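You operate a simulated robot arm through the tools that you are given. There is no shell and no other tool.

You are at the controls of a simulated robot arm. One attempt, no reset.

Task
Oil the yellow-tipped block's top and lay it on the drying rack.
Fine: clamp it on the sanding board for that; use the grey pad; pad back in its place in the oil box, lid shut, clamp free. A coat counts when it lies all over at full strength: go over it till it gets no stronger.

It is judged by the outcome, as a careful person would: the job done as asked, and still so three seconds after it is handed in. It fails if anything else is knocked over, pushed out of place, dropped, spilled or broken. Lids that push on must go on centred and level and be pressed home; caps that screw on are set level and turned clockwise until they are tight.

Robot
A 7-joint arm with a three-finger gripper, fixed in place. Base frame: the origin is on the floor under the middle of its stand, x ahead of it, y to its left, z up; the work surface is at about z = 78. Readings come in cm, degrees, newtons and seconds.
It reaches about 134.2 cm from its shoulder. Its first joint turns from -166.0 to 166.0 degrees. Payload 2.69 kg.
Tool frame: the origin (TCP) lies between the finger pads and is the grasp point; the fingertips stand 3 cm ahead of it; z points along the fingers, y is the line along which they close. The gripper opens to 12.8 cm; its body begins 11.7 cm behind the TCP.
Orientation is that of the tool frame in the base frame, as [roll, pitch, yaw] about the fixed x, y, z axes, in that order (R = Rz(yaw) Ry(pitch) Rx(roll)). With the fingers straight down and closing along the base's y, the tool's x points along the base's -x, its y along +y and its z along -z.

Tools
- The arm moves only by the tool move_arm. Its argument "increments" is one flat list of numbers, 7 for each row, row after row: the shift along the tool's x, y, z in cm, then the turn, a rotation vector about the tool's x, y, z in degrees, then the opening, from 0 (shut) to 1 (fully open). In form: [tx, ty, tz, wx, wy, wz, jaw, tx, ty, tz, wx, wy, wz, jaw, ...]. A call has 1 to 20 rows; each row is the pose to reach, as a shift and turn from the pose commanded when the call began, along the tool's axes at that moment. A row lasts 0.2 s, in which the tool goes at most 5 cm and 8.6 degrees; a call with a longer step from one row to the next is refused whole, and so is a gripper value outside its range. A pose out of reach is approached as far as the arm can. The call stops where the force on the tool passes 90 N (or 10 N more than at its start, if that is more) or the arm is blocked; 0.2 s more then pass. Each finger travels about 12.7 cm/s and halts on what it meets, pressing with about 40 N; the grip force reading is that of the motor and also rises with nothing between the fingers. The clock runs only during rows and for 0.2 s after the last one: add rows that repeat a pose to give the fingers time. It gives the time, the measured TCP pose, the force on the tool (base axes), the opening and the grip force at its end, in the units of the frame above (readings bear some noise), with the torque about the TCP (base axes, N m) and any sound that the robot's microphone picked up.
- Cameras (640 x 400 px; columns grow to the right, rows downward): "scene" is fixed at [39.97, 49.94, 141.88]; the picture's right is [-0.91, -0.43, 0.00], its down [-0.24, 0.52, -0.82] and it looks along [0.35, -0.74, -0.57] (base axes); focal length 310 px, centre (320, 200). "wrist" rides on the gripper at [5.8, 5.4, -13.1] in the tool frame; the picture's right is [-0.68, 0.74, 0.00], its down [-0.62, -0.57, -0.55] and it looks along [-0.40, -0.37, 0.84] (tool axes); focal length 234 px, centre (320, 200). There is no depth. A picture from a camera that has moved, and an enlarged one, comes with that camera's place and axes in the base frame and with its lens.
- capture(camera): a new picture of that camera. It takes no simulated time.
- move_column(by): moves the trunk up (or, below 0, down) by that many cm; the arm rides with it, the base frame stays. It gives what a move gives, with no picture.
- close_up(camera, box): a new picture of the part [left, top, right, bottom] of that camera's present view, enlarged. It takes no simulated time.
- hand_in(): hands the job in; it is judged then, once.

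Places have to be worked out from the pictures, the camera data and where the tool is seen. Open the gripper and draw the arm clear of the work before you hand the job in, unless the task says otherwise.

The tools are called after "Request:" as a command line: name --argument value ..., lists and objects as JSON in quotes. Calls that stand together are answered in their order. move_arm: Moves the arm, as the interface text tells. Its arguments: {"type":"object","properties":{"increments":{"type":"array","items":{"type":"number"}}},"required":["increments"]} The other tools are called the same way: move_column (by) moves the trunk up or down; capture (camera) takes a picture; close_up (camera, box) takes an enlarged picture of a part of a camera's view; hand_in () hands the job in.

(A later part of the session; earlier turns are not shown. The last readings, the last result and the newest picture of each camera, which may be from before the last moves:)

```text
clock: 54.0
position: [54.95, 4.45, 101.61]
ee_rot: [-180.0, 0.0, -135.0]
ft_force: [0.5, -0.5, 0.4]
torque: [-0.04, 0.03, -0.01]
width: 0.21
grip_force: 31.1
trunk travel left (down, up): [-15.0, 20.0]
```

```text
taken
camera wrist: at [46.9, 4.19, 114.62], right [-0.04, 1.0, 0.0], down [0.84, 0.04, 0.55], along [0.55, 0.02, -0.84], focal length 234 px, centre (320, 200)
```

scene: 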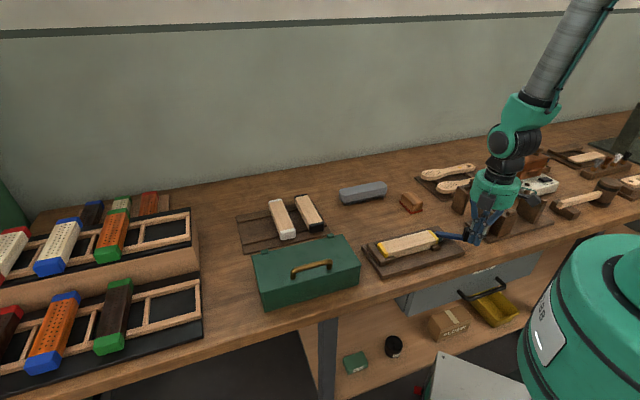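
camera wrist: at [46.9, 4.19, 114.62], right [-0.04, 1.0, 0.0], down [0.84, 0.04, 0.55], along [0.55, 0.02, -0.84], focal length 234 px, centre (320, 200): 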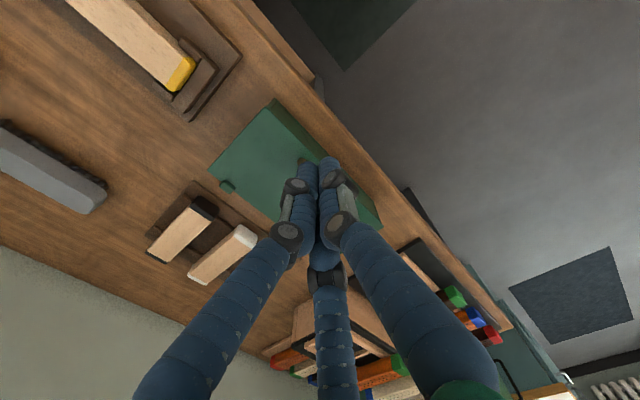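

The fingers hide the handle; I shift so the box shows in the free part of the view.

Request:
move_arm --increments '[-2.5, -2.5, 0, 0, 0, 0, 0, -5, -5, 0, 0, 0, 0, 0, -6.5, -6.5, 0, 0, 0, 0, 0, -6.5, -6.5, 0, 0, 0, 0, 0]'

Request:
capture --camera "wrist"

Request:
close_up --camera "wrist" --box '[180, 20, 400, 180]'

```text
clock: 55.0
position: [64.24, 4.14, 101.75]
ee_rot: [-180.0, 0.0, -135.0]
ft_force: [0.4, -0.3, 0.1]
torque: [0.02, 0.01, 0.01]
width: 0.21
grip_force: 31.3
trunk travel left (down, up): [-15.0, 20.0]
```

```text
taken
camera wrist: at [56.19, 4.02, 114.78], right [-0.04, 1.0, 0.0], down [0.84, 0.04, 0.55], along [0.55, 0.02, -0.84], focal length 234 px, centre (320, 200)
```

wrist: 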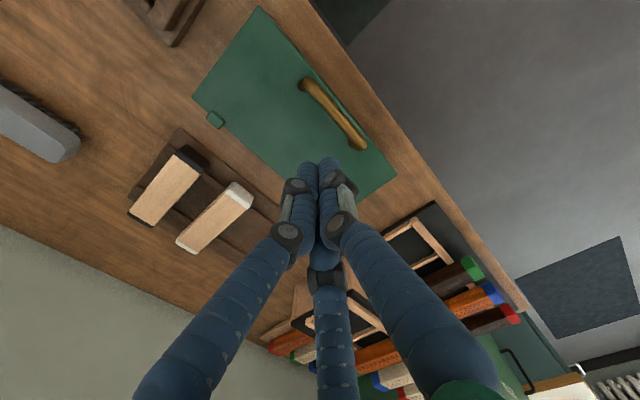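

```text
2.50 times, centred on (290, 100) of wrist
camera zoom: at [56.19, 4.02, 114.78], right [-0.04, 1.0, 0.0], down [0.84, 0.04, 0.55], along [0.55, 0.02, -0.84], focal length 585 px, centre (395, 450)
```

zoom: 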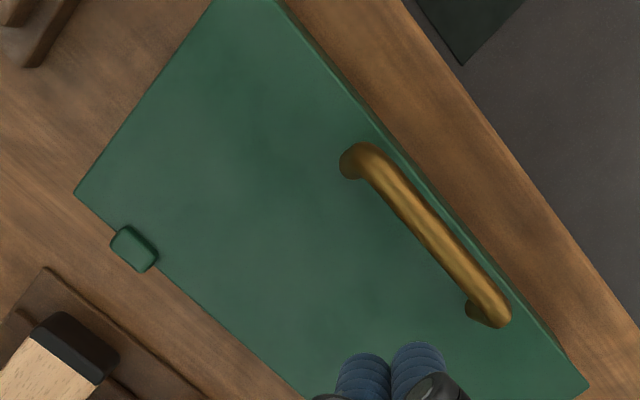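

Handle bar: along s 44–52.6, n≈39.45, z≈90; lid top ≈86.5. I position the hand over its middle with a small opening, stopping just above for a check.

Request:
move_arm --increments '[0.15, 1.3, 2, 0, 0, 0, 0.35, 0.15, 2.55, 4.5, 0, 0, 0, 0.35, 0.15, 2.55, 6.6, 0, 0, 0, 0.35, 0.15, 2.55, 6.6, 0, 0, 0, 0.35]'

Request:
close_up --camera "scene" --box '[240, 200, 400, 320]'

Request:
capture --camera "wrist"

```text
clock: 56.0
position: [62.23, 6.11, 95.28]
ee_rot: [180.0, 0.1, -135.0]
ft_force: [0.3, 0.3, -0.2]
torque: [0.03, -0.01, 0.03]
width: 4.46
grip_force: 0.0
trunk travel left (down, up): [-15.0, 20.0]
```

```text
3.33 times, centred on (320, 260) of scene
camera zoom: at [39.97, 49.94, 141.88], right [-0.91, -0.43, 0.0], down [-0.24, 0.52, -0.82], along [0.35, -0.74, -0.57], focal length 1033 px, centre (320, 0)
```

zoom: 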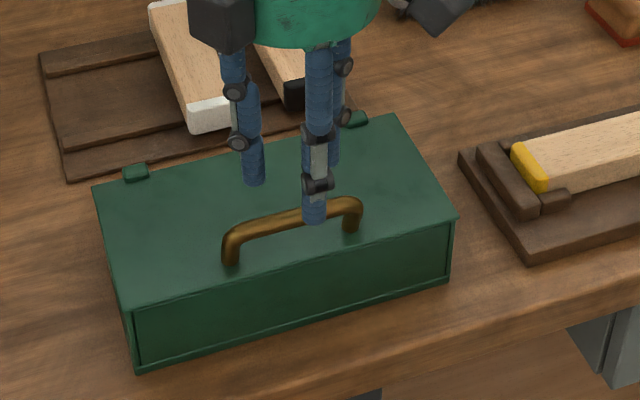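

```text
taken
camera wrist: at [54.21, 5.79, 108.31], right [-0.04, 1.0, 0.0], down [0.84, 0.04, 0.55], along [0.55, 0.02, -0.84], focal length 234 px, centre (320, 200)
```

wrist: 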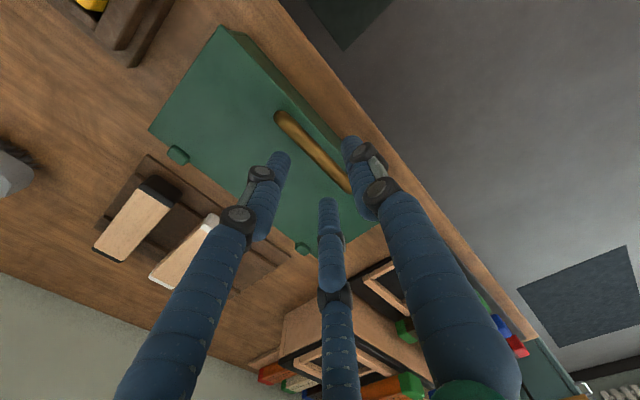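

The bar lies between the single finger and the pair, and the measured position (z≈90) agrees. I lower around the bar and close.

Request:
move_arm --increments '[0, -0.27, 1.5, 0, 0, 0, 0.35, 0, -0.27, 3, 0, 0, 0, 0.35, 0, -0.27, 3.55, 0, 0, 0, 0.35, 0, -0.27, 3.55, 0, 0, 0, 0.35]'

Request:
close_up --camera "scene" --box '[240, 200, 400, 320]'

Request:
move_arm --increments '[0, 0, 0, 0, 0, 0, 0.28, 0, 0, 0, 0, 0, 0, 0.22, 0, 0, 0, 0, 0, 0, 0.16, 0, 0, 0, 0, 0, 0, 0.1, 0, 0, 0, 0, 0, 0, 0.1]'

Request:
close_up --camera "scene" --box '[240, 200, 400, 320]'

Request:
close_up --camera "wrist" --box '[200, 80, 420, 240]'

```text
clock: 57.0
position: [62.37, 5.84, 91.46]
ee_rot: [-180.0, 0.0, -135.0]
ft_force: [0.0, -0.4, -0.2]
torque: [0.01, 0.02, 0.02]
width: 4.47
grip_force: 0.1
trunk travel left (down, up): [-15.0, 20.0]
```

```text
3.33 times, centred on (320, 260) of scene
camera zoom: at [39.97, 49.94, 141.88], right [-0.91, -0.43, 0.0], down [-0.24, 0.52, -0.82], along [0.35, -0.74, -0.57], focal length 1033 px, centre (320, 0)
```

zoom: 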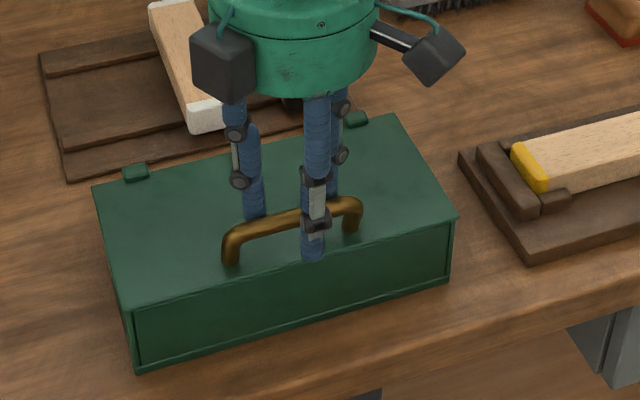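

```text
clock: 58.2
position: [62.72, 5.74, 91.45]
ee_rot: [-179.8, 0.1, -134.9]
ft_force: [30.0, -15.4, -0.7]
torque: [-0.23, -0.84, -0.13]
width: 2.43
grip_force: 8.8
trunk travel left (down, up): [-15.0, 20.0]
```

```text
3.33 times, centred on (320, 260) of scene
camera zoom: at [39.97, 49.94, 141.88], right [-0.91, -0.43, 0.0], down [-0.24, 0.52, -0.82], along [0.35, -0.74, -0.57], focal length 1033 px, centre (320, 0)
```

zoom: 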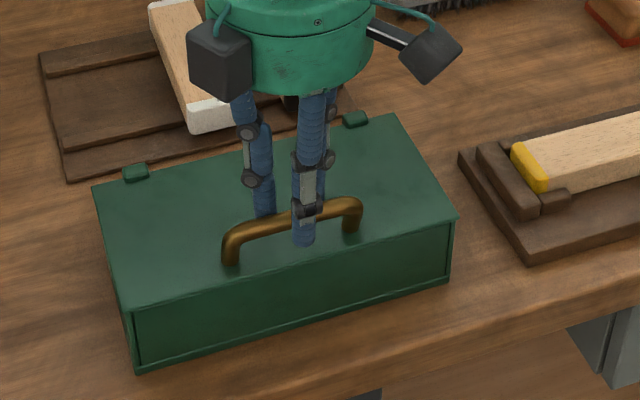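

```text
2.50 times, centred on (310, 160) of wrist
camera zoom: at [54.66, 5.58, 104.67], right [-0.04, 1.0, 0.0], down [0.83, 0.04, 0.55], along [0.55, 0.02, -0.83], focal length 585 px, centre (345, 300)
```

zoom: 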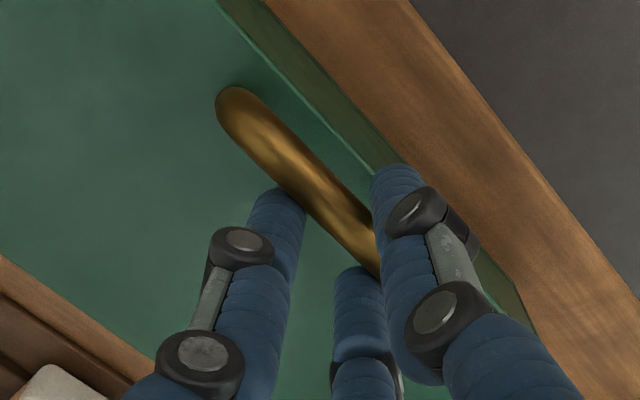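

The front finger touched first (32 N sideways), so the bar is slightly more toward the wall. I shift 0.35 cm that way to centre the grip.

Request:
move_arm --increments '[0, -0.2, 0, 0, 0, 0, 0.1, 0, -0.35, 0, 0, 0, 0, 0.1, 0, -0.35, 0, 0, 0, 0, 0.1]'

```text
clock: 59.0
position: [62.69, 5.68, 91.59]
ee_rot: [180.0, -0.1, -135.0]
ft_force: [11.1, -4.1, -1.4]
torque: [-0.1, -0.18, -0.25]
width: 2.14
grip_force: 45.3
trunk travel left (down, up): [-15.0, 20.0]
```

Gripped (2.14 cm, 45 N). I start opening: the bar follows an arc about the hinge (n≈50.8, z≈86). First a small lift to check the lid follows.

Request:
move_arm --increments '[0, -0.4, -0.9, 0, 0, 0, 0.1, 0, -0.86, -1.85, 0, 0, 0, 0.1, 0, -1.4, -2.7, 0, 0, 0, 0.1, 0, -2.03, -3.52, 0, 0, 0, 0.1, 0, -2.03, -3.52, 0, 0, 0, 0.1]'

Request:
close_up --camera "scene" --box '[220, 180, 400, 320]'

```text
clock: 60.2
position: [64.02, 4.2, 95.11]
ee_rot: [179.9, 0.0, -134.8]
ft_force: [-24.1, 17.2, 20.2]
torque: [-0.02, 1.19, -0.01]
width: 2.11
grip_force: 45.0
trunk travel left (down, up): [-15.0, 20.0]
```

```text
2.86 times, centred on (310, 250) of scene
camera zoom: at [39.97, 49.94, 141.88], right [-0.91, -0.43, 0.0], down [-0.24, 0.52, -0.82], along [0.35, -0.74, -0.57], focal length 886 px, centre (349, 57)
```

zoom: 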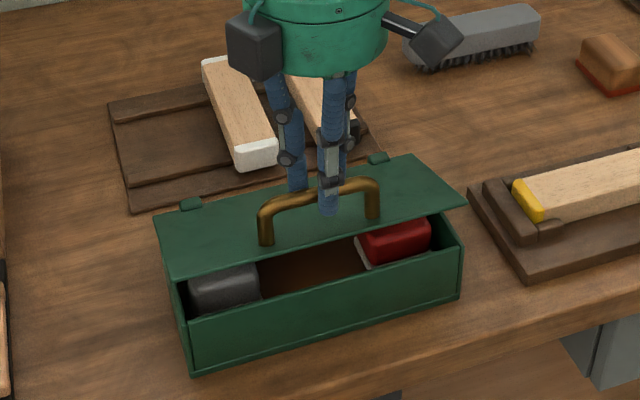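

The lid is opening; a grey pad sits at the left, a red one at the right. The force shows my hinge guess is slightly low, so I correct the arc (hinge n≈51.3, z≈86.8) and go on to about 40°.

Request:
move_arm --increments '[0, 0.1, -0.4, 0, 0, 0, 0.1, 0, -0.4, -1.04, 0, 0, 0, 0.1, 0, -1.11, -1.8, 0, 0, 0, 0.1, 0, -1.89, -2.5, 0, 0, 0, 0.1, 0, -2.72, -3.12, 0, 0, 0, 0.1, 0, -2.72, -3.12, 0, 0, 0, 0.1]'

Request:
close_up --camera "scene" --box '[220, 180, 400, 320]'

```text
clock: 61.6
position: [66.06, 2.15, 97.99]
ee_rot: [179.9, -0.1, -134.9]
ft_force: [-6.1, -16.9, -12.1]
torque: [-0.67, 0.37, 0.38]
width: 2.09
grip_force: 44.3
trunk travel left (down, up): [-15.0, 20.0]
```

```text
2.86 times, centred on (310, 250) of scene
camera zoom: at [39.97, 49.94, 141.88], right [-0.91, -0.43, 0.0], down [-0.24, 0.52, -0.82], along [0.35, -0.74, -0.57], focal length 886 px, centre (349, 57)
```

zoom: 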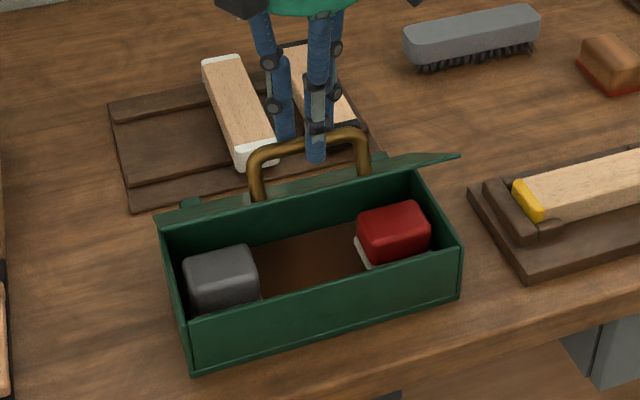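

Good, the lid follows with modest forces. I continue the arc to about 70°.

Request:
move_arm --increments '[0.1, -1.03, -0.32, 0, 0, 0, 0.1, 0.15, -1.97, -0.77, 0, 0, 0, 0.1, 0.15, -2.94, -1.13, 0, 0, 0, 0.1, 0.15, -3.93, -1.4, 0, 0, 0, 0.1, 0.15, -4.94, -1.58, 0, 0, 0, 0.1, 0.15, -5.98, -1.68, 0, 0, 0, 0.1, 0.15, -5.98, -1.68, 0, 0, 0, 0.1]'

Request:
close_up --camera "scene" --box '[220, 160, 400, 320]'

Request:
capture --camera "wrist"

```text
clock: 63.2
position: [70.31, -2.05, 99.82]
ee_rot: [-179.8, 0.1, -134.9]
ft_force: [3.0, 2.8, 9.6]
torque: [0.24, -0.24, 0.55]
width: 2.11
grip_force: 44.7
trunk travel left (down, up): [-15.0, 20.0]
```

```text
2.50 times, centred on (310, 240) of scene
camera zoom: at [39.97, 49.94, 141.88], right [-0.91, -0.43, 0.0], down [-0.24, 0.52, -0.82], along [0.35, -0.74, -0.57], focal length 775 px, centre (345, 100)
```

zoom: 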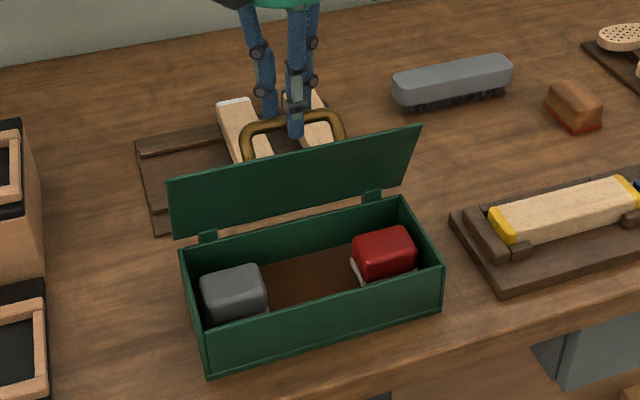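

```text
taken
camera wrist: at [62.28, -2.36, 112.93], right [-0.04, 1.0, 0.0], down [0.83, 0.04, 0.55], along [0.55, 0.02, -0.84], focal length 234 px, centre (320, 200)
```

wrist: 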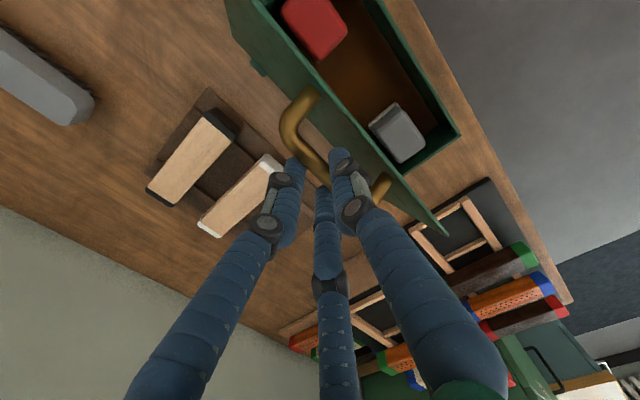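

Smooth so far (≈75°). I continue past vertical in small steps, watching for the lid's stop.

Request:
move_arm --increments '[0, -1.03, 0, 0, 0, 0, 0.1, 0, -2.06, 0.08, 0, 0, 0, 0.1, 0, -3.08, 0.25, 0, 0, 0, 0.1, 0, -4.07, 0.52, 0, 0, 0, 0.1, 0, -5.04, 0.87, 0, 0, 0, 0.1, 0, -5.04, 0.87, 0, 0, 0, 0.1]'

Request:
close_up --camera "scene" --box '[220, 160, 400, 320]'

Request:
capture --camera "wrist"

```text
clock: 64.6
position: [73.79, -5.63, 98.89]
ee_rot: [180.0, -0.1, -134.8]
ft_force: [10.6, 12.7, -3.8]
torque: [0.3, -0.34, 0.62]
width: 2.09
grip_force: 44.7
trunk travel left (down, up): [-15.0, 20.0]
```

```text
2.50 times, centred on (310, 240) of scene
camera zoom: at [39.97, 49.94, 141.88], right [-0.91, -0.43, 0.0], down [-0.24, 0.52, -0.82], along [0.35, -0.74, -0.57], focal length 775 px, centre (345, 100)
```

zoom: 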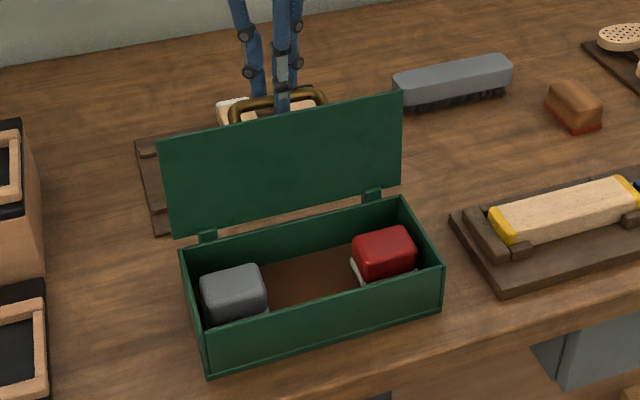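

```text
taken
camera wrist: at [65.78, -5.89, 112.05], right [-0.04, 1.0, 0.0], down [0.84, 0.04, 0.55], along [0.55, 0.02, -0.84], focal length 234 px, centre (320, 200)
```

wrist: 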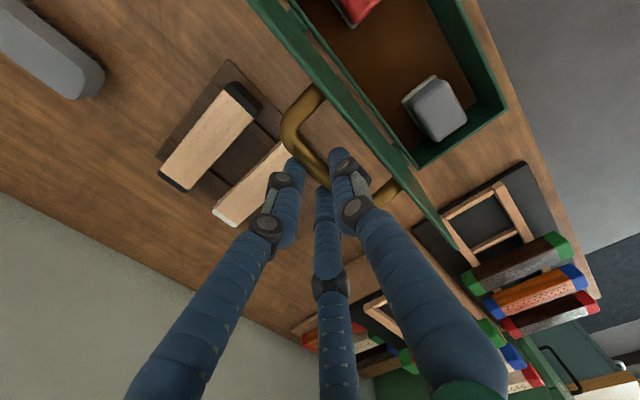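

About 93° with low force. I go on to find the lid's rest position.

Request:
move_arm --increments '[-0.1, -0.47, 0.2, 0, 0, 0, 0.1, -0.15, -0.94, 0.43, 0, 0, 0, 0.1, -0.15, -1.4, 0.68, 0, 0, 0, 0.1, -0.15, -1.83, 0.95, 0, 0, 0, 0.1, -0.15, -1.83, 0.95, 0, 0, 0, 0.1]'

Request:
close_up --camera "scene" --box '[220, 160, 400, 320]'

```text
clock: 65.8
position: [75.19, -6.98, 98.01]
ee_rot: [-180.0, -0.1, -134.9]
ft_force: [-1.2, -2.0, -0.8]
torque: [-0.12, 0.1, 0.73]
width: 2.11
grip_force: 45.0
trunk travel left (down, up): [-15.0, 20.0]
```

```text
2.50 times, centred on (310, 240) of scene
camera zoom: at [39.97, 49.94, 141.88], right [-0.91, -0.43, 0.0], down [-0.24, 0.52, -0.82], along [0.35, -0.74, -0.57], focal length 775 px, centre (345, 100)
```

zoom: 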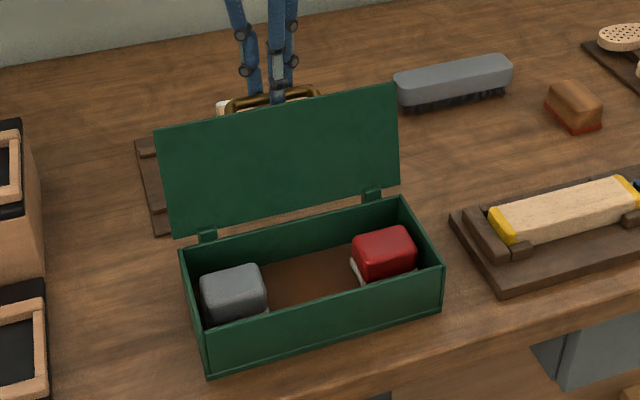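

Request:
move_arm --increments '[0, -0.43, 0.29, 0, 0, 0, 0.1, 0, -0.85, 0.58, 0, 0, 0, 0.1, 0, -1.25, 0.9, 0, 0, 0, 0.1, 0, -1.65, 1.24, 0, 0, 0, 0.1, 0, -1.65, 1.24, 0, 0, 0, 0.1]'

Request:
close_up --camera "scene" --box '[220, 160, 400, 320]'

Request:
capture --camera "wrist"

```text
clock: 66.8
position: [75.53, -7.25, 96.56]
ee_rot: [179.4, -0.4, -134.8]
ft_force: [-30.4, 22.5, 11.6]
torque: [0.61, -0.36, 0.47]
width: 2.16
grip_force: 44.3
trunk travel left (down, up): [-15.0, 20.0]
stopped in row 5: the force on the tool passed its limit at 98 N (the readings are from after the stop); the commanded pose is now the measured one
```

```text
2.50 times, centred on (310, 240) of scene
camera zoom: at [39.97, 49.94, 141.88], right [-0.91, -0.43, 0.0], down [-0.24, 0.52, -0.82], along [0.35, -0.74, -0.57], focal length 775 px, centre (345, 100)
```

zoom: 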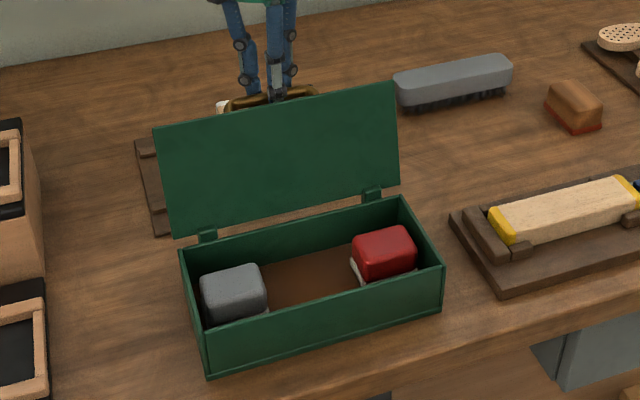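

```text
taken
camera wrist: at [67.57, -7.54, 109.86], right [-0.05, 1.0, 0.0], down [0.84, 0.04, 0.54], along [0.54, 0.03, -0.84], focal length 234 px, centre (320, 200)
```

wrist: 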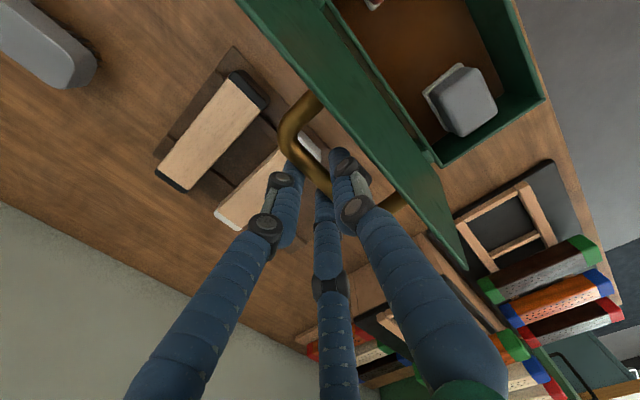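

The lid has reached its stop at roughly 104° – past vertical, so it will rest open. I relieve the force, open the fingers slightly and lift off the handle.

Request:
move_arm --increments '[0, 0.2, 0, 0, 0, 0, 0.1, 0, 0.3, -0.1, 0, 0, 0, 0.15, 0, 0.3, -0.1, 0, 0, 0, 0.2, 0, 0.3, -0.1, 0, 0, 0, 0.24, 0, 0.3, -0.1, 0, 0, 0, 0.24]'

Request:
capture --camera "wrist"

Request:
close_up --camera "scene" --box '[240, 160, 360, 260]'

```text
clock: 68.0
position: [75.78, -7.52, 96.71]
ee_rot: [179.4, -0.1, -134.9]
ft_force: [-0.5, 0.9, 0.7]
torque: [0.01, 0.02, 0.0]
width: 3.08
grip_force: 0.1
trunk travel left (down, up): [-15.0, 20.0]
```

```text
taken
camera wrist: at [67.82, -7.73, 109.9], right [-0.04, 1.0, 0.0], down [0.84, 0.03, 0.54], along [0.54, 0.03, -0.84], focal length 234 px, centre (320, 200)
```

wrist: 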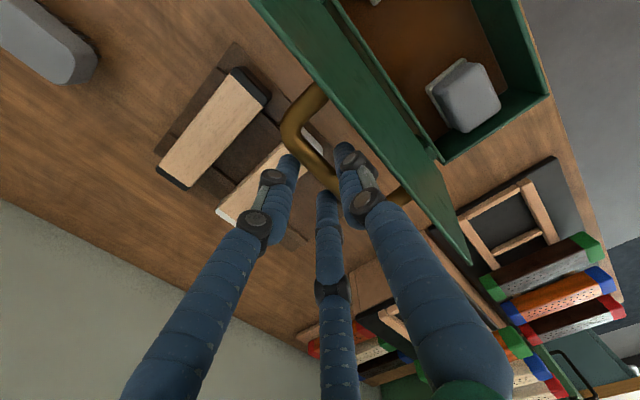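

```text
4.00 times, centred on (300, 210) of scene
camera zoom: at [39.97, 49.94, 141.88], right [-0.91, -0.43, 0.0], down [-0.24, 0.52, -0.82], along [0.35, -0.74, -0.57], focal length 1240 px, centre (400, 160)
```

zoom: 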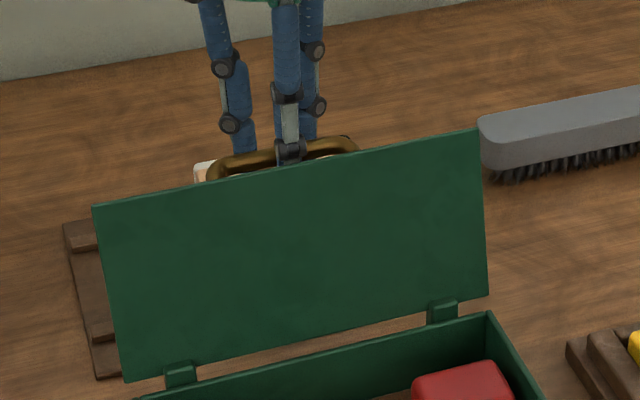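

The fingers are free of the bar with no force. I lift straight up and see if the lid stays.

Request:
move_arm --increments '[0, 0, -1, 0, 0, 0, 0.24, 0, 0, -3, 0, 0, 0, 0.24, 0, 0, -6, 0, 0, 0, 0.24, 0, 0, -10, 0, 0, 0, 0.24, 0, 0, -10, 0, 0, 0, 0.24]'

Request:
capture --camera "scene"

Request:
capture --camera "wrist"

```text
clock: 69.2
position: [75.59, -7.32, 107.11]
ee_rot: [179.5, -0.2, -134.9]
ft_force: [-0.7, 0.5, 1.5]
torque: [-0.01, -0.06, 0.03]
width: 3.08
grip_force: 0.1
trunk travel left (down, up): [-15.0, 20.0]
```

```text
taken
```

scene: 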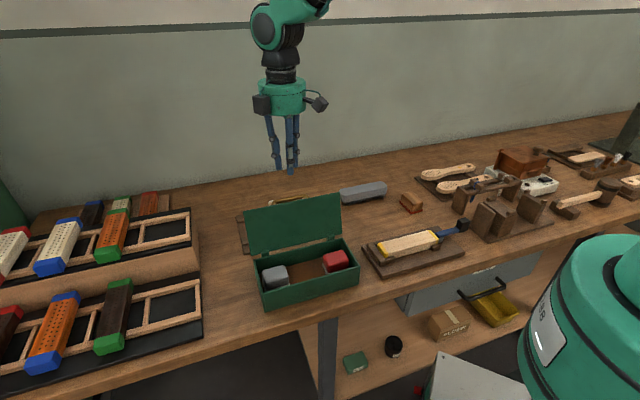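

```text
taken
camera wrist: at [67.72, -7.56, 120.18], right [-0.04, 1.0, 0.0], down [0.84, 0.03, 0.54], along [0.54, 0.03, -0.84], focal length 234 px, centre (320, 200)
```

wrist: 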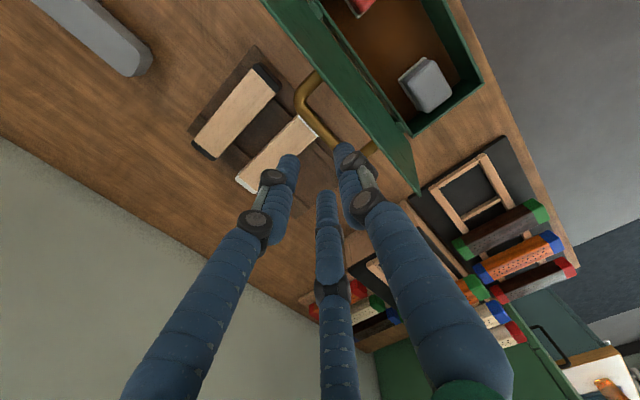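

The lid stays open. Now I move to the front side over the box to see the grey pad and its place.

Request:
move_arm --increments '[-0.5, 4, -1, 0, 0, 0, 0.24, -1, 8, -1, 0, 0, 0, 0.24, -2, 12, -1, 0, 0, 0, 0.24, -3, 16, -1, 0, 0, 0, 0.24, -4, 19, 0, 0, 0, 0, 0.24, -4, 19, 0, 0, 0, 0, 0.24]'

Request:
capture --camera "wrist"

Request:
close_up --camera "scene" --box '[240, 240, 370, 310]'

```text
clock: 70.7
position: [64.91, 8.86, 106.92]
ee_rot: [179.5, -0.3, -134.9]
ft_force: [0.7, 1.0, -1.1]
torque: [-0.03, 0.01, -0.02]
width: 3.1
grip_force: 0.1
trunk travel left (down, up): [-15.0, 20.0]
```

```text
taken
camera wrist: at [57.02, 8.65, 120.19], right [-0.04, 1.0, 0.0], down [0.84, 0.03, 0.54], along [0.54, 0.03, -0.84], focal length 234 px, centre (320, 200)
```

wrist: 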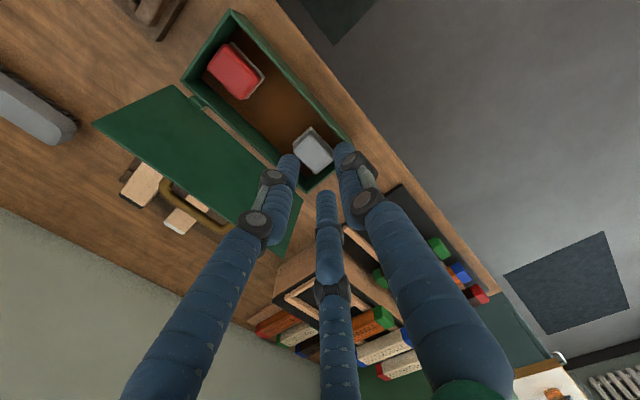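

```text
4.92 times, centred on (305, 275) of scene
camera zoom: at [39.97, 49.94, 141.88], right [-0.91, -0.43, 0.0], down [-0.24, 0.52, -0.82], along [0.35, -0.74, -0.57], focal length 1526 px, centre (394, -169)
```

zoom: 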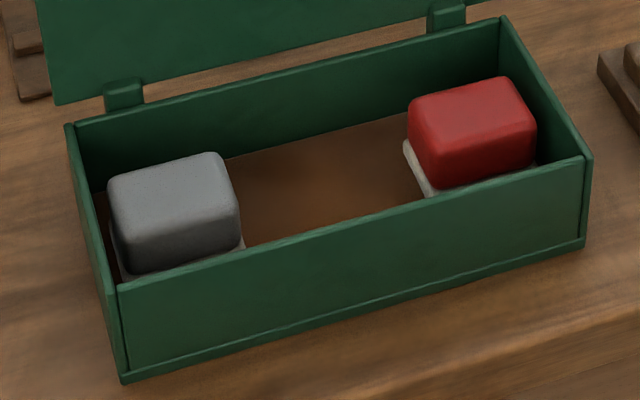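

Request:
close_up --camera "wrist" --box '[180, 0, 370, 200]'

```text
2.00 times, centred on (275, 100) of wrist
camera zoom: at [57.02, 8.65, 120.19], right [-0.04, 1.0, 0.0], down [0.84, 0.03, 0.54], along [0.54, 0.03, -0.84], focal length 468 px, centre (410, 400)
```

zoom: 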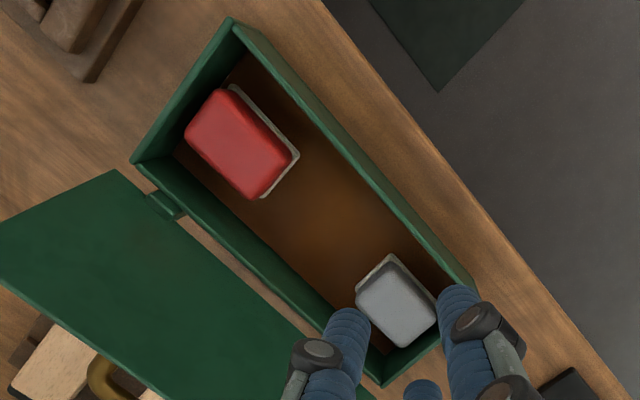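

The grey pad has a felt sole; it stands near the left end, long side along the bench. I zoom further to measure the walls around it.

Request:
close_up --camera "wrist" --box '[260, 100, 380, 210]'

Request:
close_up --camera "scene" --box '[255, 250, 305, 300]'

```text
3.64 times, centred on (320, 155) of wrist
camera zoom: at [57.02, 8.65, 120.19], right [-0.04, 1.0, 0.0], down [0.84, 0.03, 0.54], along [0.54, 0.03, -0.84], focal length 852 px, centre (320, 364)
```

zoom: 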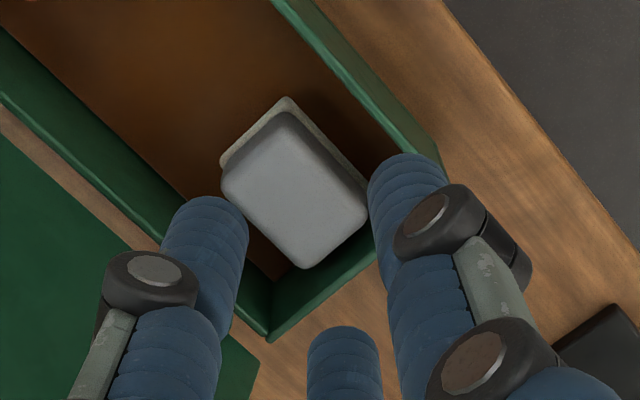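

```text
8.00 times, centred on (280, 275) of scene
camera zoom: at [39.97, 49.94, 141.88], right [-0.91, -0.43, 0.0], down [-0.24, 0.52, -0.82], along [0.35, -0.74, -0.57], focal length 2480 px, centre (640, -400)
```

zoom: 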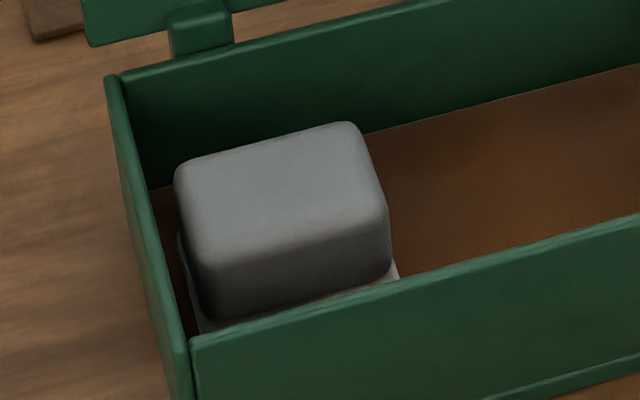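

Pad top: s 53.4–58.9, n 42.5–46.7, z≈84.6; front wall inner face ≈39.7. I turn the hand 30° so one finger comes at the pad's right end and the other two at its long sides, and straighten the small tilt, while moving above it.

Request:
move_arm --increments '[-0.96, -1.23, 2, 0.1, -0.1, 7.5, 0.46, -1.92, -2.46, 4, 0.2, -0.21, 15, 0.46, -2.88, -3.7, 6, 0.3, -0.31, 22.5, 0.46, -3.84, -4.92, 8, 0.41, -0.42, 30.1, 0.46, -3.84, -4.92, 8, 0.41, -0.42, 30.1, 0.46, -3.84, -4.92, 8, 0.41, -0.42, 30.1, 0.46]'

Request:
capture --camera "wrist"

Request:
close_up --camera "wrist" --box '[230, 80, 400, 220]'

```text
clock: 72.0
position: [71.27, 8.21, 98.71]
ee_rot: [179.9, 0.1, -165.0]
ft_force: [-0.8, -0.4, -1.0]
torque: [0.01, 0.01, 0.01]
width: 5.92
grip_force: 0.1
trunk travel left (down, up): [-15.0, 20.0]
```

```text
taken
camera wrist: at [64.17, 11.94, 112.0], right [0.46, 0.89, 0.0], down [0.74, -0.39, 0.55], along [0.49, -0.25, -0.84], focal length 234 px, centre (320, 200)
```

wrist: 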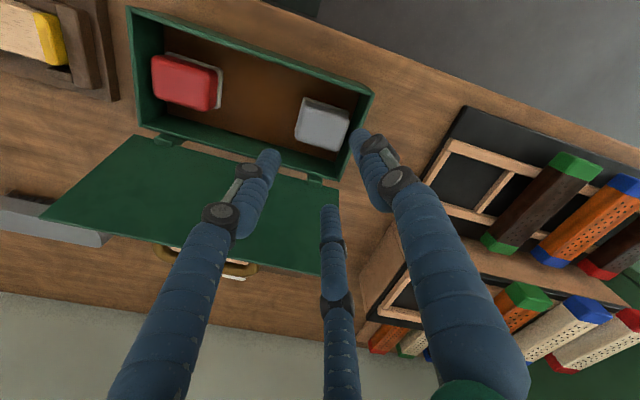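

```text
2.86 times, centred on (315, 150) of wrist
camera zoom: at [64.17, 11.94, 112.0], right [0.46, 0.89, 0.0], down [0.74, -0.39, 0.55], along [0.49, -0.25, -0.84], focal length 669 px, centre (334, 343)
```

zoom: 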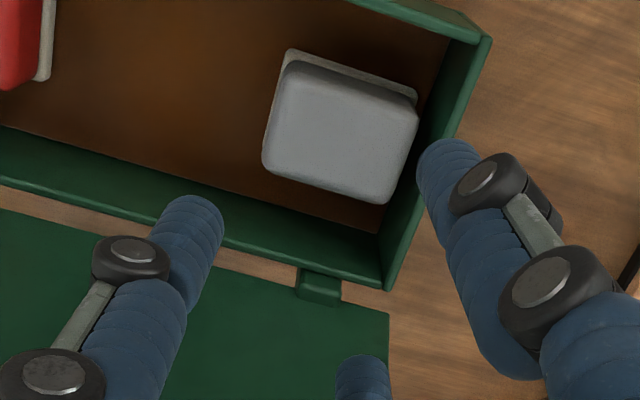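

The pad is at s 53.6–59.1, n 42.4–46.3. I descend to just above it and verify.

Request:
move_arm --increments '[0.16, 0.18, 3, 0, 0, 0, 0.46, 0.16, 0.18, 6, 0, 0, 0, 0.46, 0.16, 0.18, 9.5, 0, 0, 0, 0.46, 0.16, 0.18, 9.5, 0, 0, 0, 0.46]'

Request:
close_up --camera "wrist" --box '[200, 60, 420, 240]'

Request:
close_up --camera "scene" --box '[240, 220, 360, 310]'

```text
clock: 73.0
position: [71.06, 8.22, 89.39]
ee_rot: [179.9, -0.1, -165.0]
ft_force: [0.0, -0.7, -0.4]
torque: [-0.01, 0.04, -0.02]
width: 5.9
grip_force: 0.0
trunk travel left (down, up): [-15.0, 20.0]
```

```text
2.22 times, centred on (310, 150) of wrist
camera zoom: at [63.93, 12.0, 102.48], right [0.46, 0.89, 0.0], down [0.74, -0.39, 0.55], along [0.49, -0.25, -0.84], focal length 520 px, centre (342, 311)
```

zoom: 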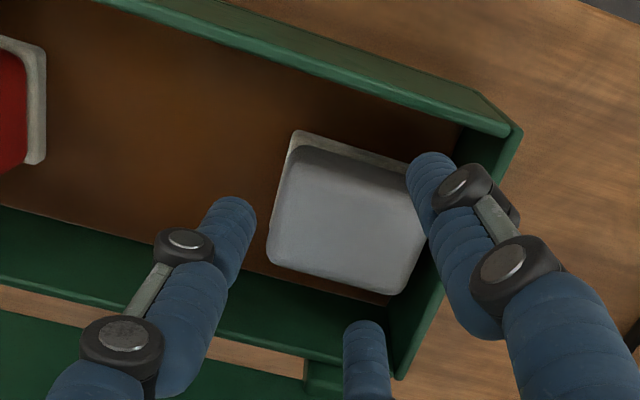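

```text
4.44 times, centred on (300, 265) of scene
camera zoom: at [39.97, 49.94, 141.88], right [-0.91, -0.43, 0.0], down [-0.24, 0.52, -0.82], along [0.35, -0.74, -0.57], focal length 1378 px, centre (409, -89)
```

zoom: 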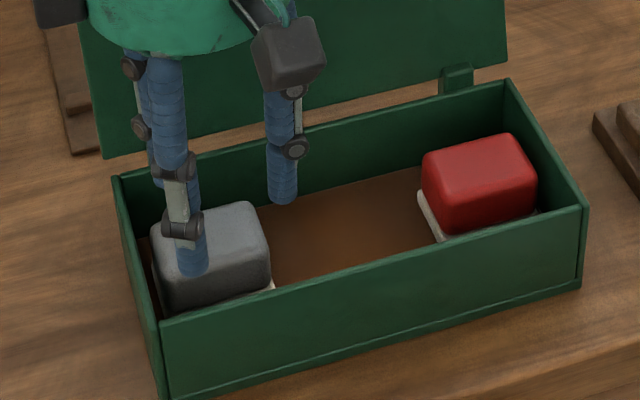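

Alignment is good, with the fingers around the pad and clear of the walls. I go down around it.

Request:
move_arm --increments '[0.06, 0.1, 1.5, 0, 0, 0, 0.46, 0.06, 0.1, 3, 0, 0, 0, 0.46, 0.06, 0.1, 4.2, 0, 0, 0, 0.46, 0.06, 0.1, 4.8, 0, 0, 0, 0.46, 0.06, 0.1, 4.8, 0, 0, 0, 0.46]'

Request:
close_up --camera "wrist" --box '[200, 60, 420, 240]'

Request:
close_up --camera "scene" --box '[240, 220, 360, 310]'

```text
clock: 74.2
position: [71.25, 8.31, 85.06]
ee_rot: [-180.0, 0.5, -164.9]
ft_force: [12.6, -2.9, 56.3]
torque: [2.54, -0.35, -0.26]
width: 7.82
grip_force: 40.0
trunk travel left (down, up): [-15.0, 20.0]
```

```text
2.22 times, centred on (310, 150) of wrist
camera zoom: at [63.94, 12.09, 98.0], right [0.46, 0.89, 0.01], down [0.74, -0.39, 0.55], along [0.49, -0.25, -0.83], focal length 520 px, centre (342, 311)
```

zoom: 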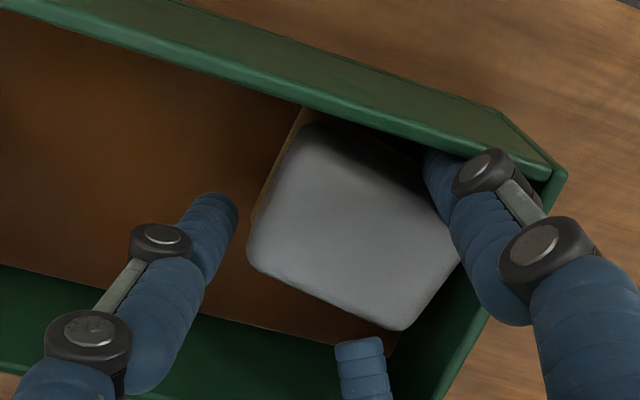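

```text
4.44 times, centred on (300, 265) of scene
camera zoom: at [39.97, 49.94, 141.88], right [-0.91, -0.43, 0.0], down [-0.24, 0.52, -0.82], along [0.35, -0.74, -0.57], focal length 1378 px, centre (409, -89)
```

zoom: 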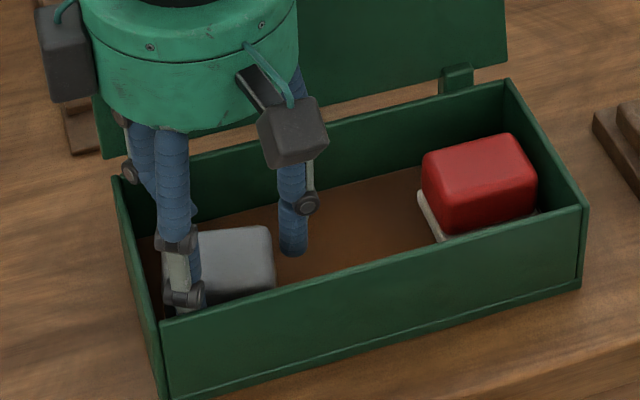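

Contact: 56 N upward on the front finger's side and the fingers were forced open – a finger has come down on the pad's edge and the pad has shifted toward the front wall. I back up slowly with the fingers slightly wider so as not to drag it.

Request:
move_arm --increments '[0, 0, -0.4, 0, 0, 0, 0.6, 0, 0, -0.8, 0, 0, 0, 0.62, 0, 0, -0.8, 0, 0, 0, 0.62]'

Request:
close_up --camera "wrist" --box '[200, 60, 420, 240]'

Request:
close_up --camera "scene" --box '[250, 240, 320, 300]'

```text
clock: 75.0
position: [70.84, 8.14, 85.05]
ee_rot: [-180.0, -0.2, -165.0]
ft_force: [31.8, -24.8, -1.6]
torque: [-0.25, -0.05, -1.17]
width: 8.23
grip_force: 3.4
trunk travel left (down, up): [-15.0, 20.0]
```

```text
2.22 times, centred on (310, 150) of wrist
camera zoom: at [63.85, 11.96, 98.11], right [0.46, 0.89, 0.0], down [0.74, -0.39, 0.55], along [0.48, -0.25, -0.84], focal length 520 px, centre (342, 311)
```

zoom: 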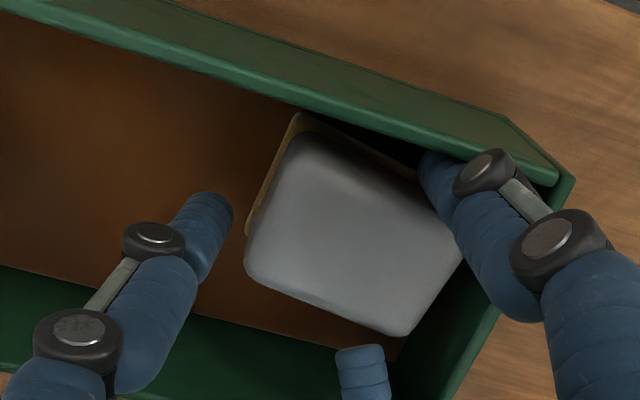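

```text
6.67 times, centred on (285, 270) of scene
camera zoom: at [39.97, 49.94, 141.88], right [-0.91, -0.43, 0.0], down [-0.24, 0.52, -0.82], along [0.35, -0.74, -0.57], focal length 2066 px, centre (553, -267)
```

zoom: 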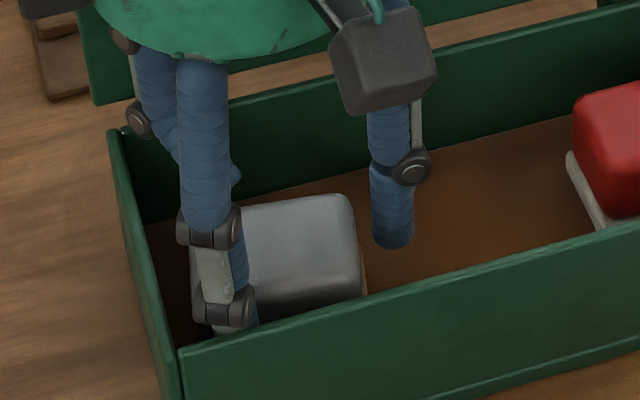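

The front finger is now pressing on the box's front wall; the pad is turned by some degrees. I relax the opening a little and lift clear to look again.

Request:
move_arm --increments '[0, 0, 0, 0, 0, 0, 0.59, 0, 0, -0.5, 0, 0, 0, 0.58, 0, 0, -2, 0, 0, 0, 0.58, 0, 0, -5, 0, 0, 0, 0.58, 0, 0, -9, 0, 0, 0, 0.58, 0, 0, -9, 0, 0, 0, 0.58]'

Request:
capture --camera "wrist"

Request:
close_up --camera "wrist" --box '[220, 60, 400, 220]'

Request:
close_up --camera "scene" --box '[240, 230, 370, 310]'

```text
clock: 76.5
position: [70.9, 8.36, 94.4]
ee_rot: [180.0, 0.1, -165.0]
ft_force: [-0.1, 0.1, -0.5]
torque: [-0.05, -0.05, 0.0]
width: 7.74
grip_force: 39.9
trunk travel left (down, up): [-15.0, 20.0]
```

```text
taken
camera wrist: at [63.72, 12.05, 107.56], right [0.46, 0.89, 0.0], down [0.74, -0.39, 0.55], along [0.49, -0.25, -0.84], focal length 234 px, centre (320, 200)
```

wrist: 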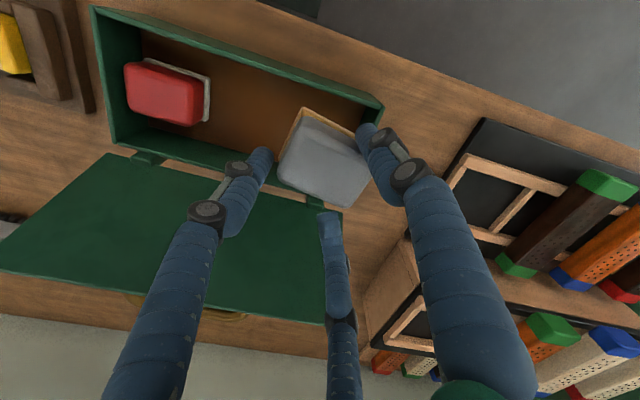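

```text
2.50 times, centred on (310, 140) of wrist
camera zoom: at [63.72, 12.05, 107.56], right [0.46, 0.89, 0.0], down [0.74, -0.39, 0.55], along [0.49, -0.25, -0.84], focal length 585 px, centre (345, 350)
```

zoom: 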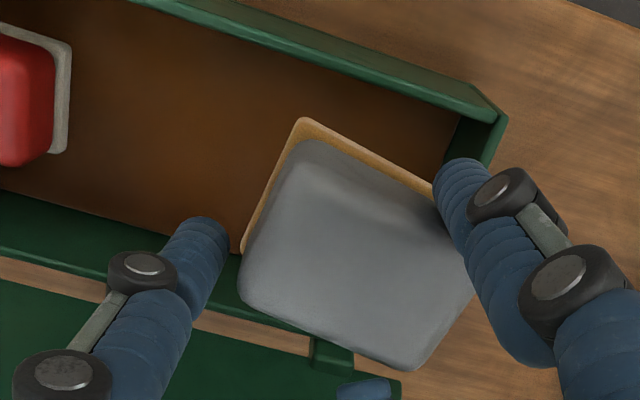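

```text
4.92 times, centred on (305, 270) of scene
camera zoom: at [39.97, 49.94, 141.88], right [-0.91, -0.43, 0.0], down [-0.24, 0.52, -0.82], along [0.35, -0.74, -0.57], focal length 1526 px, centre (394, -145)
```

zoom: 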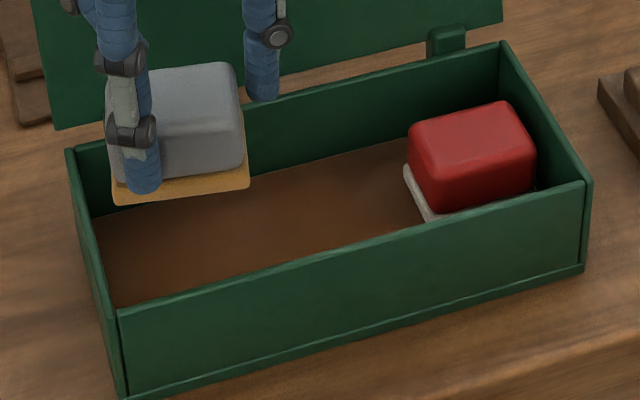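

Unexpectedly the pad came up with the hand: the fingers hold it at 7.7 cm with 40 N, and its felt is amber with oil. I check how securely it sits in the fingers before deciding.

Request:
close_up --camera "scene" --box '[250, 225, 300, 275]'

Request:
close_up --camera "wrist" --box '[240, 90, 400, 230]'

```text
8.00 times, centred on (275, 250) of scene
camera zoom: at [39.97, 49.94, 141.88], right [-0.91, -0.43, 0.0], down [-0.24, 0.52, -0.82], along [0.35, -0.74, -0.57], focal length 2480 px, centre (680, -200)
```

zoom: 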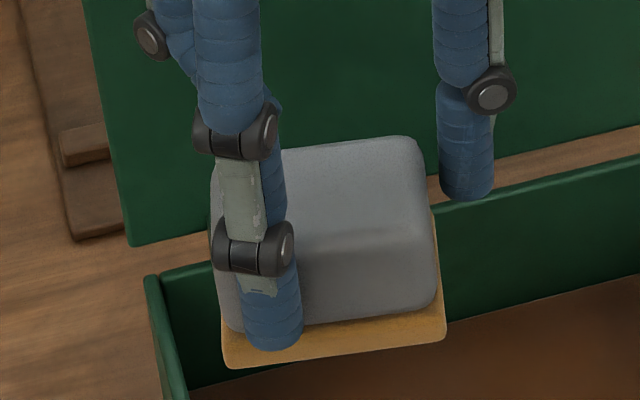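

```text
2.86 times, centred on (320, 160) of wrist
camera zoom: at [63.72, 12.05, 107.56], right [0.46, 0.89, 0.0], down [0.74, -0.39, 0.55], along [0.49, -0.25, -0.84], focal length 669 px, centre (320, 314)
```

zoom: 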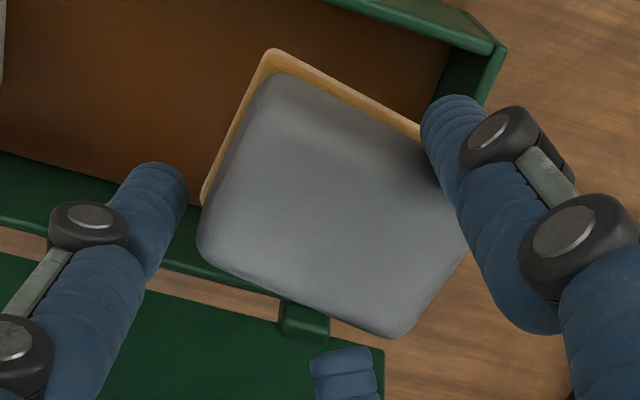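

It's only pinched diagonally between two fingers, which isn't secure enough to wipe with. I set it back down in the box near its place (turning it back partly), then regrip it properly a little higher, above the felt's rim.

Request:
move_arm --increments '[-0.3, -0.24, 0, 0, 0, -2.5, 0.58, -0.625, -0.48, 0, 0, 0, -5, 0.58, -0.625, -0.48, 2.5, 0, 0, -5, 0.58, -0.625, -0.48, 5, 0, 0, -5, 0.58, -0.625, -0.48, 7, 0, 0, -5, 0.58, -0.625, -0.48, 8.3, 0, 0, -5, 0.58, -0.625, -0.48, 8.3, 0, 0, -5, 0.58]'

Request:
close_up --camera "wrist" --box '[220, 60, 420, 220]'

Request:
close_up --camera "scene" --box '[240, 230, 340, 310]'

```text
clock: 78.0
position: [71.76, 8.1, 85.78]
ee_rot: [179.9, 0.0, -159.9]
ft_force: [-0.5, -0.7, -0.9]
torque: [-0.04, -0.02, -0.02]
width: 7.71
grip_force: 39.8
trunk travel left (down, up): [-15.0, 20.0]
```

```text
2.50 times, centred on (320, 140) of wrist
camera zoom: at [64.26, 11.16, 98.98], right [0.38, 0.92, 0.0], down [0.77, -0.32, 0.55], along [0.51, -0.21, -0.84], focal length 585 px, centre (320, 350)
```

zoom: 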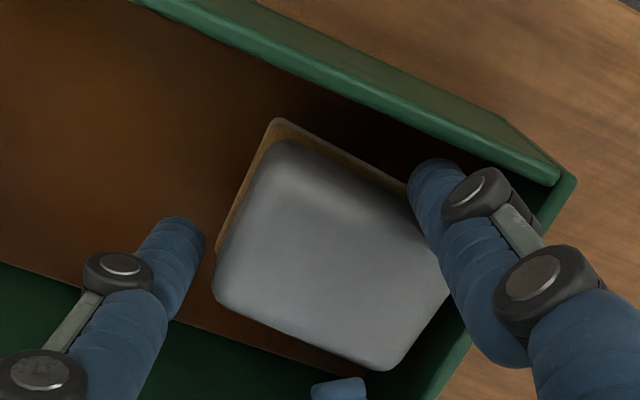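

```text
5.00 times, centred on (290, 270) of scene
camera zoom: at [39.97, 49.94, 141.88], right [-0.91, -0.43, 0.0], down [-0.24, 0.52, -0.82], along [0.35, -0.74, -0.57], focal length 1550 px, centre (470, -150)
```

zoom: 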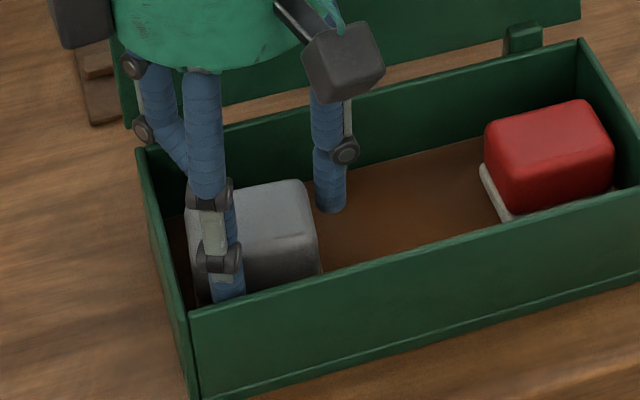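

No contact yet; I lower the last bit in small steps.

Request:
move_arm --increments '[0, 0, 0.4, 0, 0, 0, 0.58, 0, 0, 0.7, 0, 0, 0, 0.58, 0, 0, 0.7, 0, 0, 0, 0.58]'

```text
clock: 78.8
position: [71.75, 8.01, 85.18]
ee_rot: [179.9, 0.0, -160.0]
ft_force: [0.1, 0.0, -0.2]
torque: [-0.01, 0.0, 0.0]
width: 7.69
grip_force: 39.4
trunk travel left (down, up): [-15.0, 20.0]
```

Request:
move_arm --increments '[0, 0, 0.3, 0, 0, 0, 0.58, 0, 0, 0.5, 0, 0, 0, 0.58, 0, 0, 0.5, 0, 0, 0, 0.58]'

```text
clock: 79.7
position: [71.9, 7.92, 84.99]
ee_rot: [-180.0, 0.3, -159.9]
ft_force: [-6.2, -0.8, 38.6]
torque: [1.46, 0.08, 0.24]
width: 7.69
grip_force: 39.9
trunk travel left (down, up): [-15.0, 20.0]
```

The pad is on the floor of the box (39 N). I ease off slightly and open the fingers a touch to release it.

Request:
move_arm --increments '[0, 0, -0.3, 0, 0, 0, 0.58, 0, 0, -0.3, 0, 0, 0, 0.61, 0, 0, -0.3, 0, 0, 0, 0.63, 0, 0, -0.3, 0, 0, 0, 0.63]'

Request:
close_up --camera "wrist" --box '[220, 60, 420, 220]'

```text
clock: 80.7
position: [71.57, 8.04, 84.92]
ee_rot: [179.9, 0.1, -160.0]
ft_force: [0.3, -1.1, 1.0]
torque: [0.01, -0.03, 0.0]
width: 8.12
grip_force: 0.0
trunk travel left (down, up): [-15.0, 20.0]
```

```text
2.50 times, centred on (320, 140) of wrist
camera zoom: at [64.25, 11.15, 98.1], right [0.38, 0.92, 0.0], down [0.77, -0.32, 0.55], along [0.51, -0.21, -0.84], focal length 585 px, centre (320, 350)
```

zoom: 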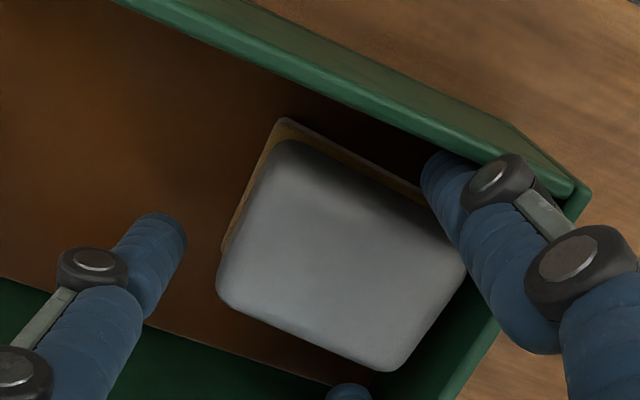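

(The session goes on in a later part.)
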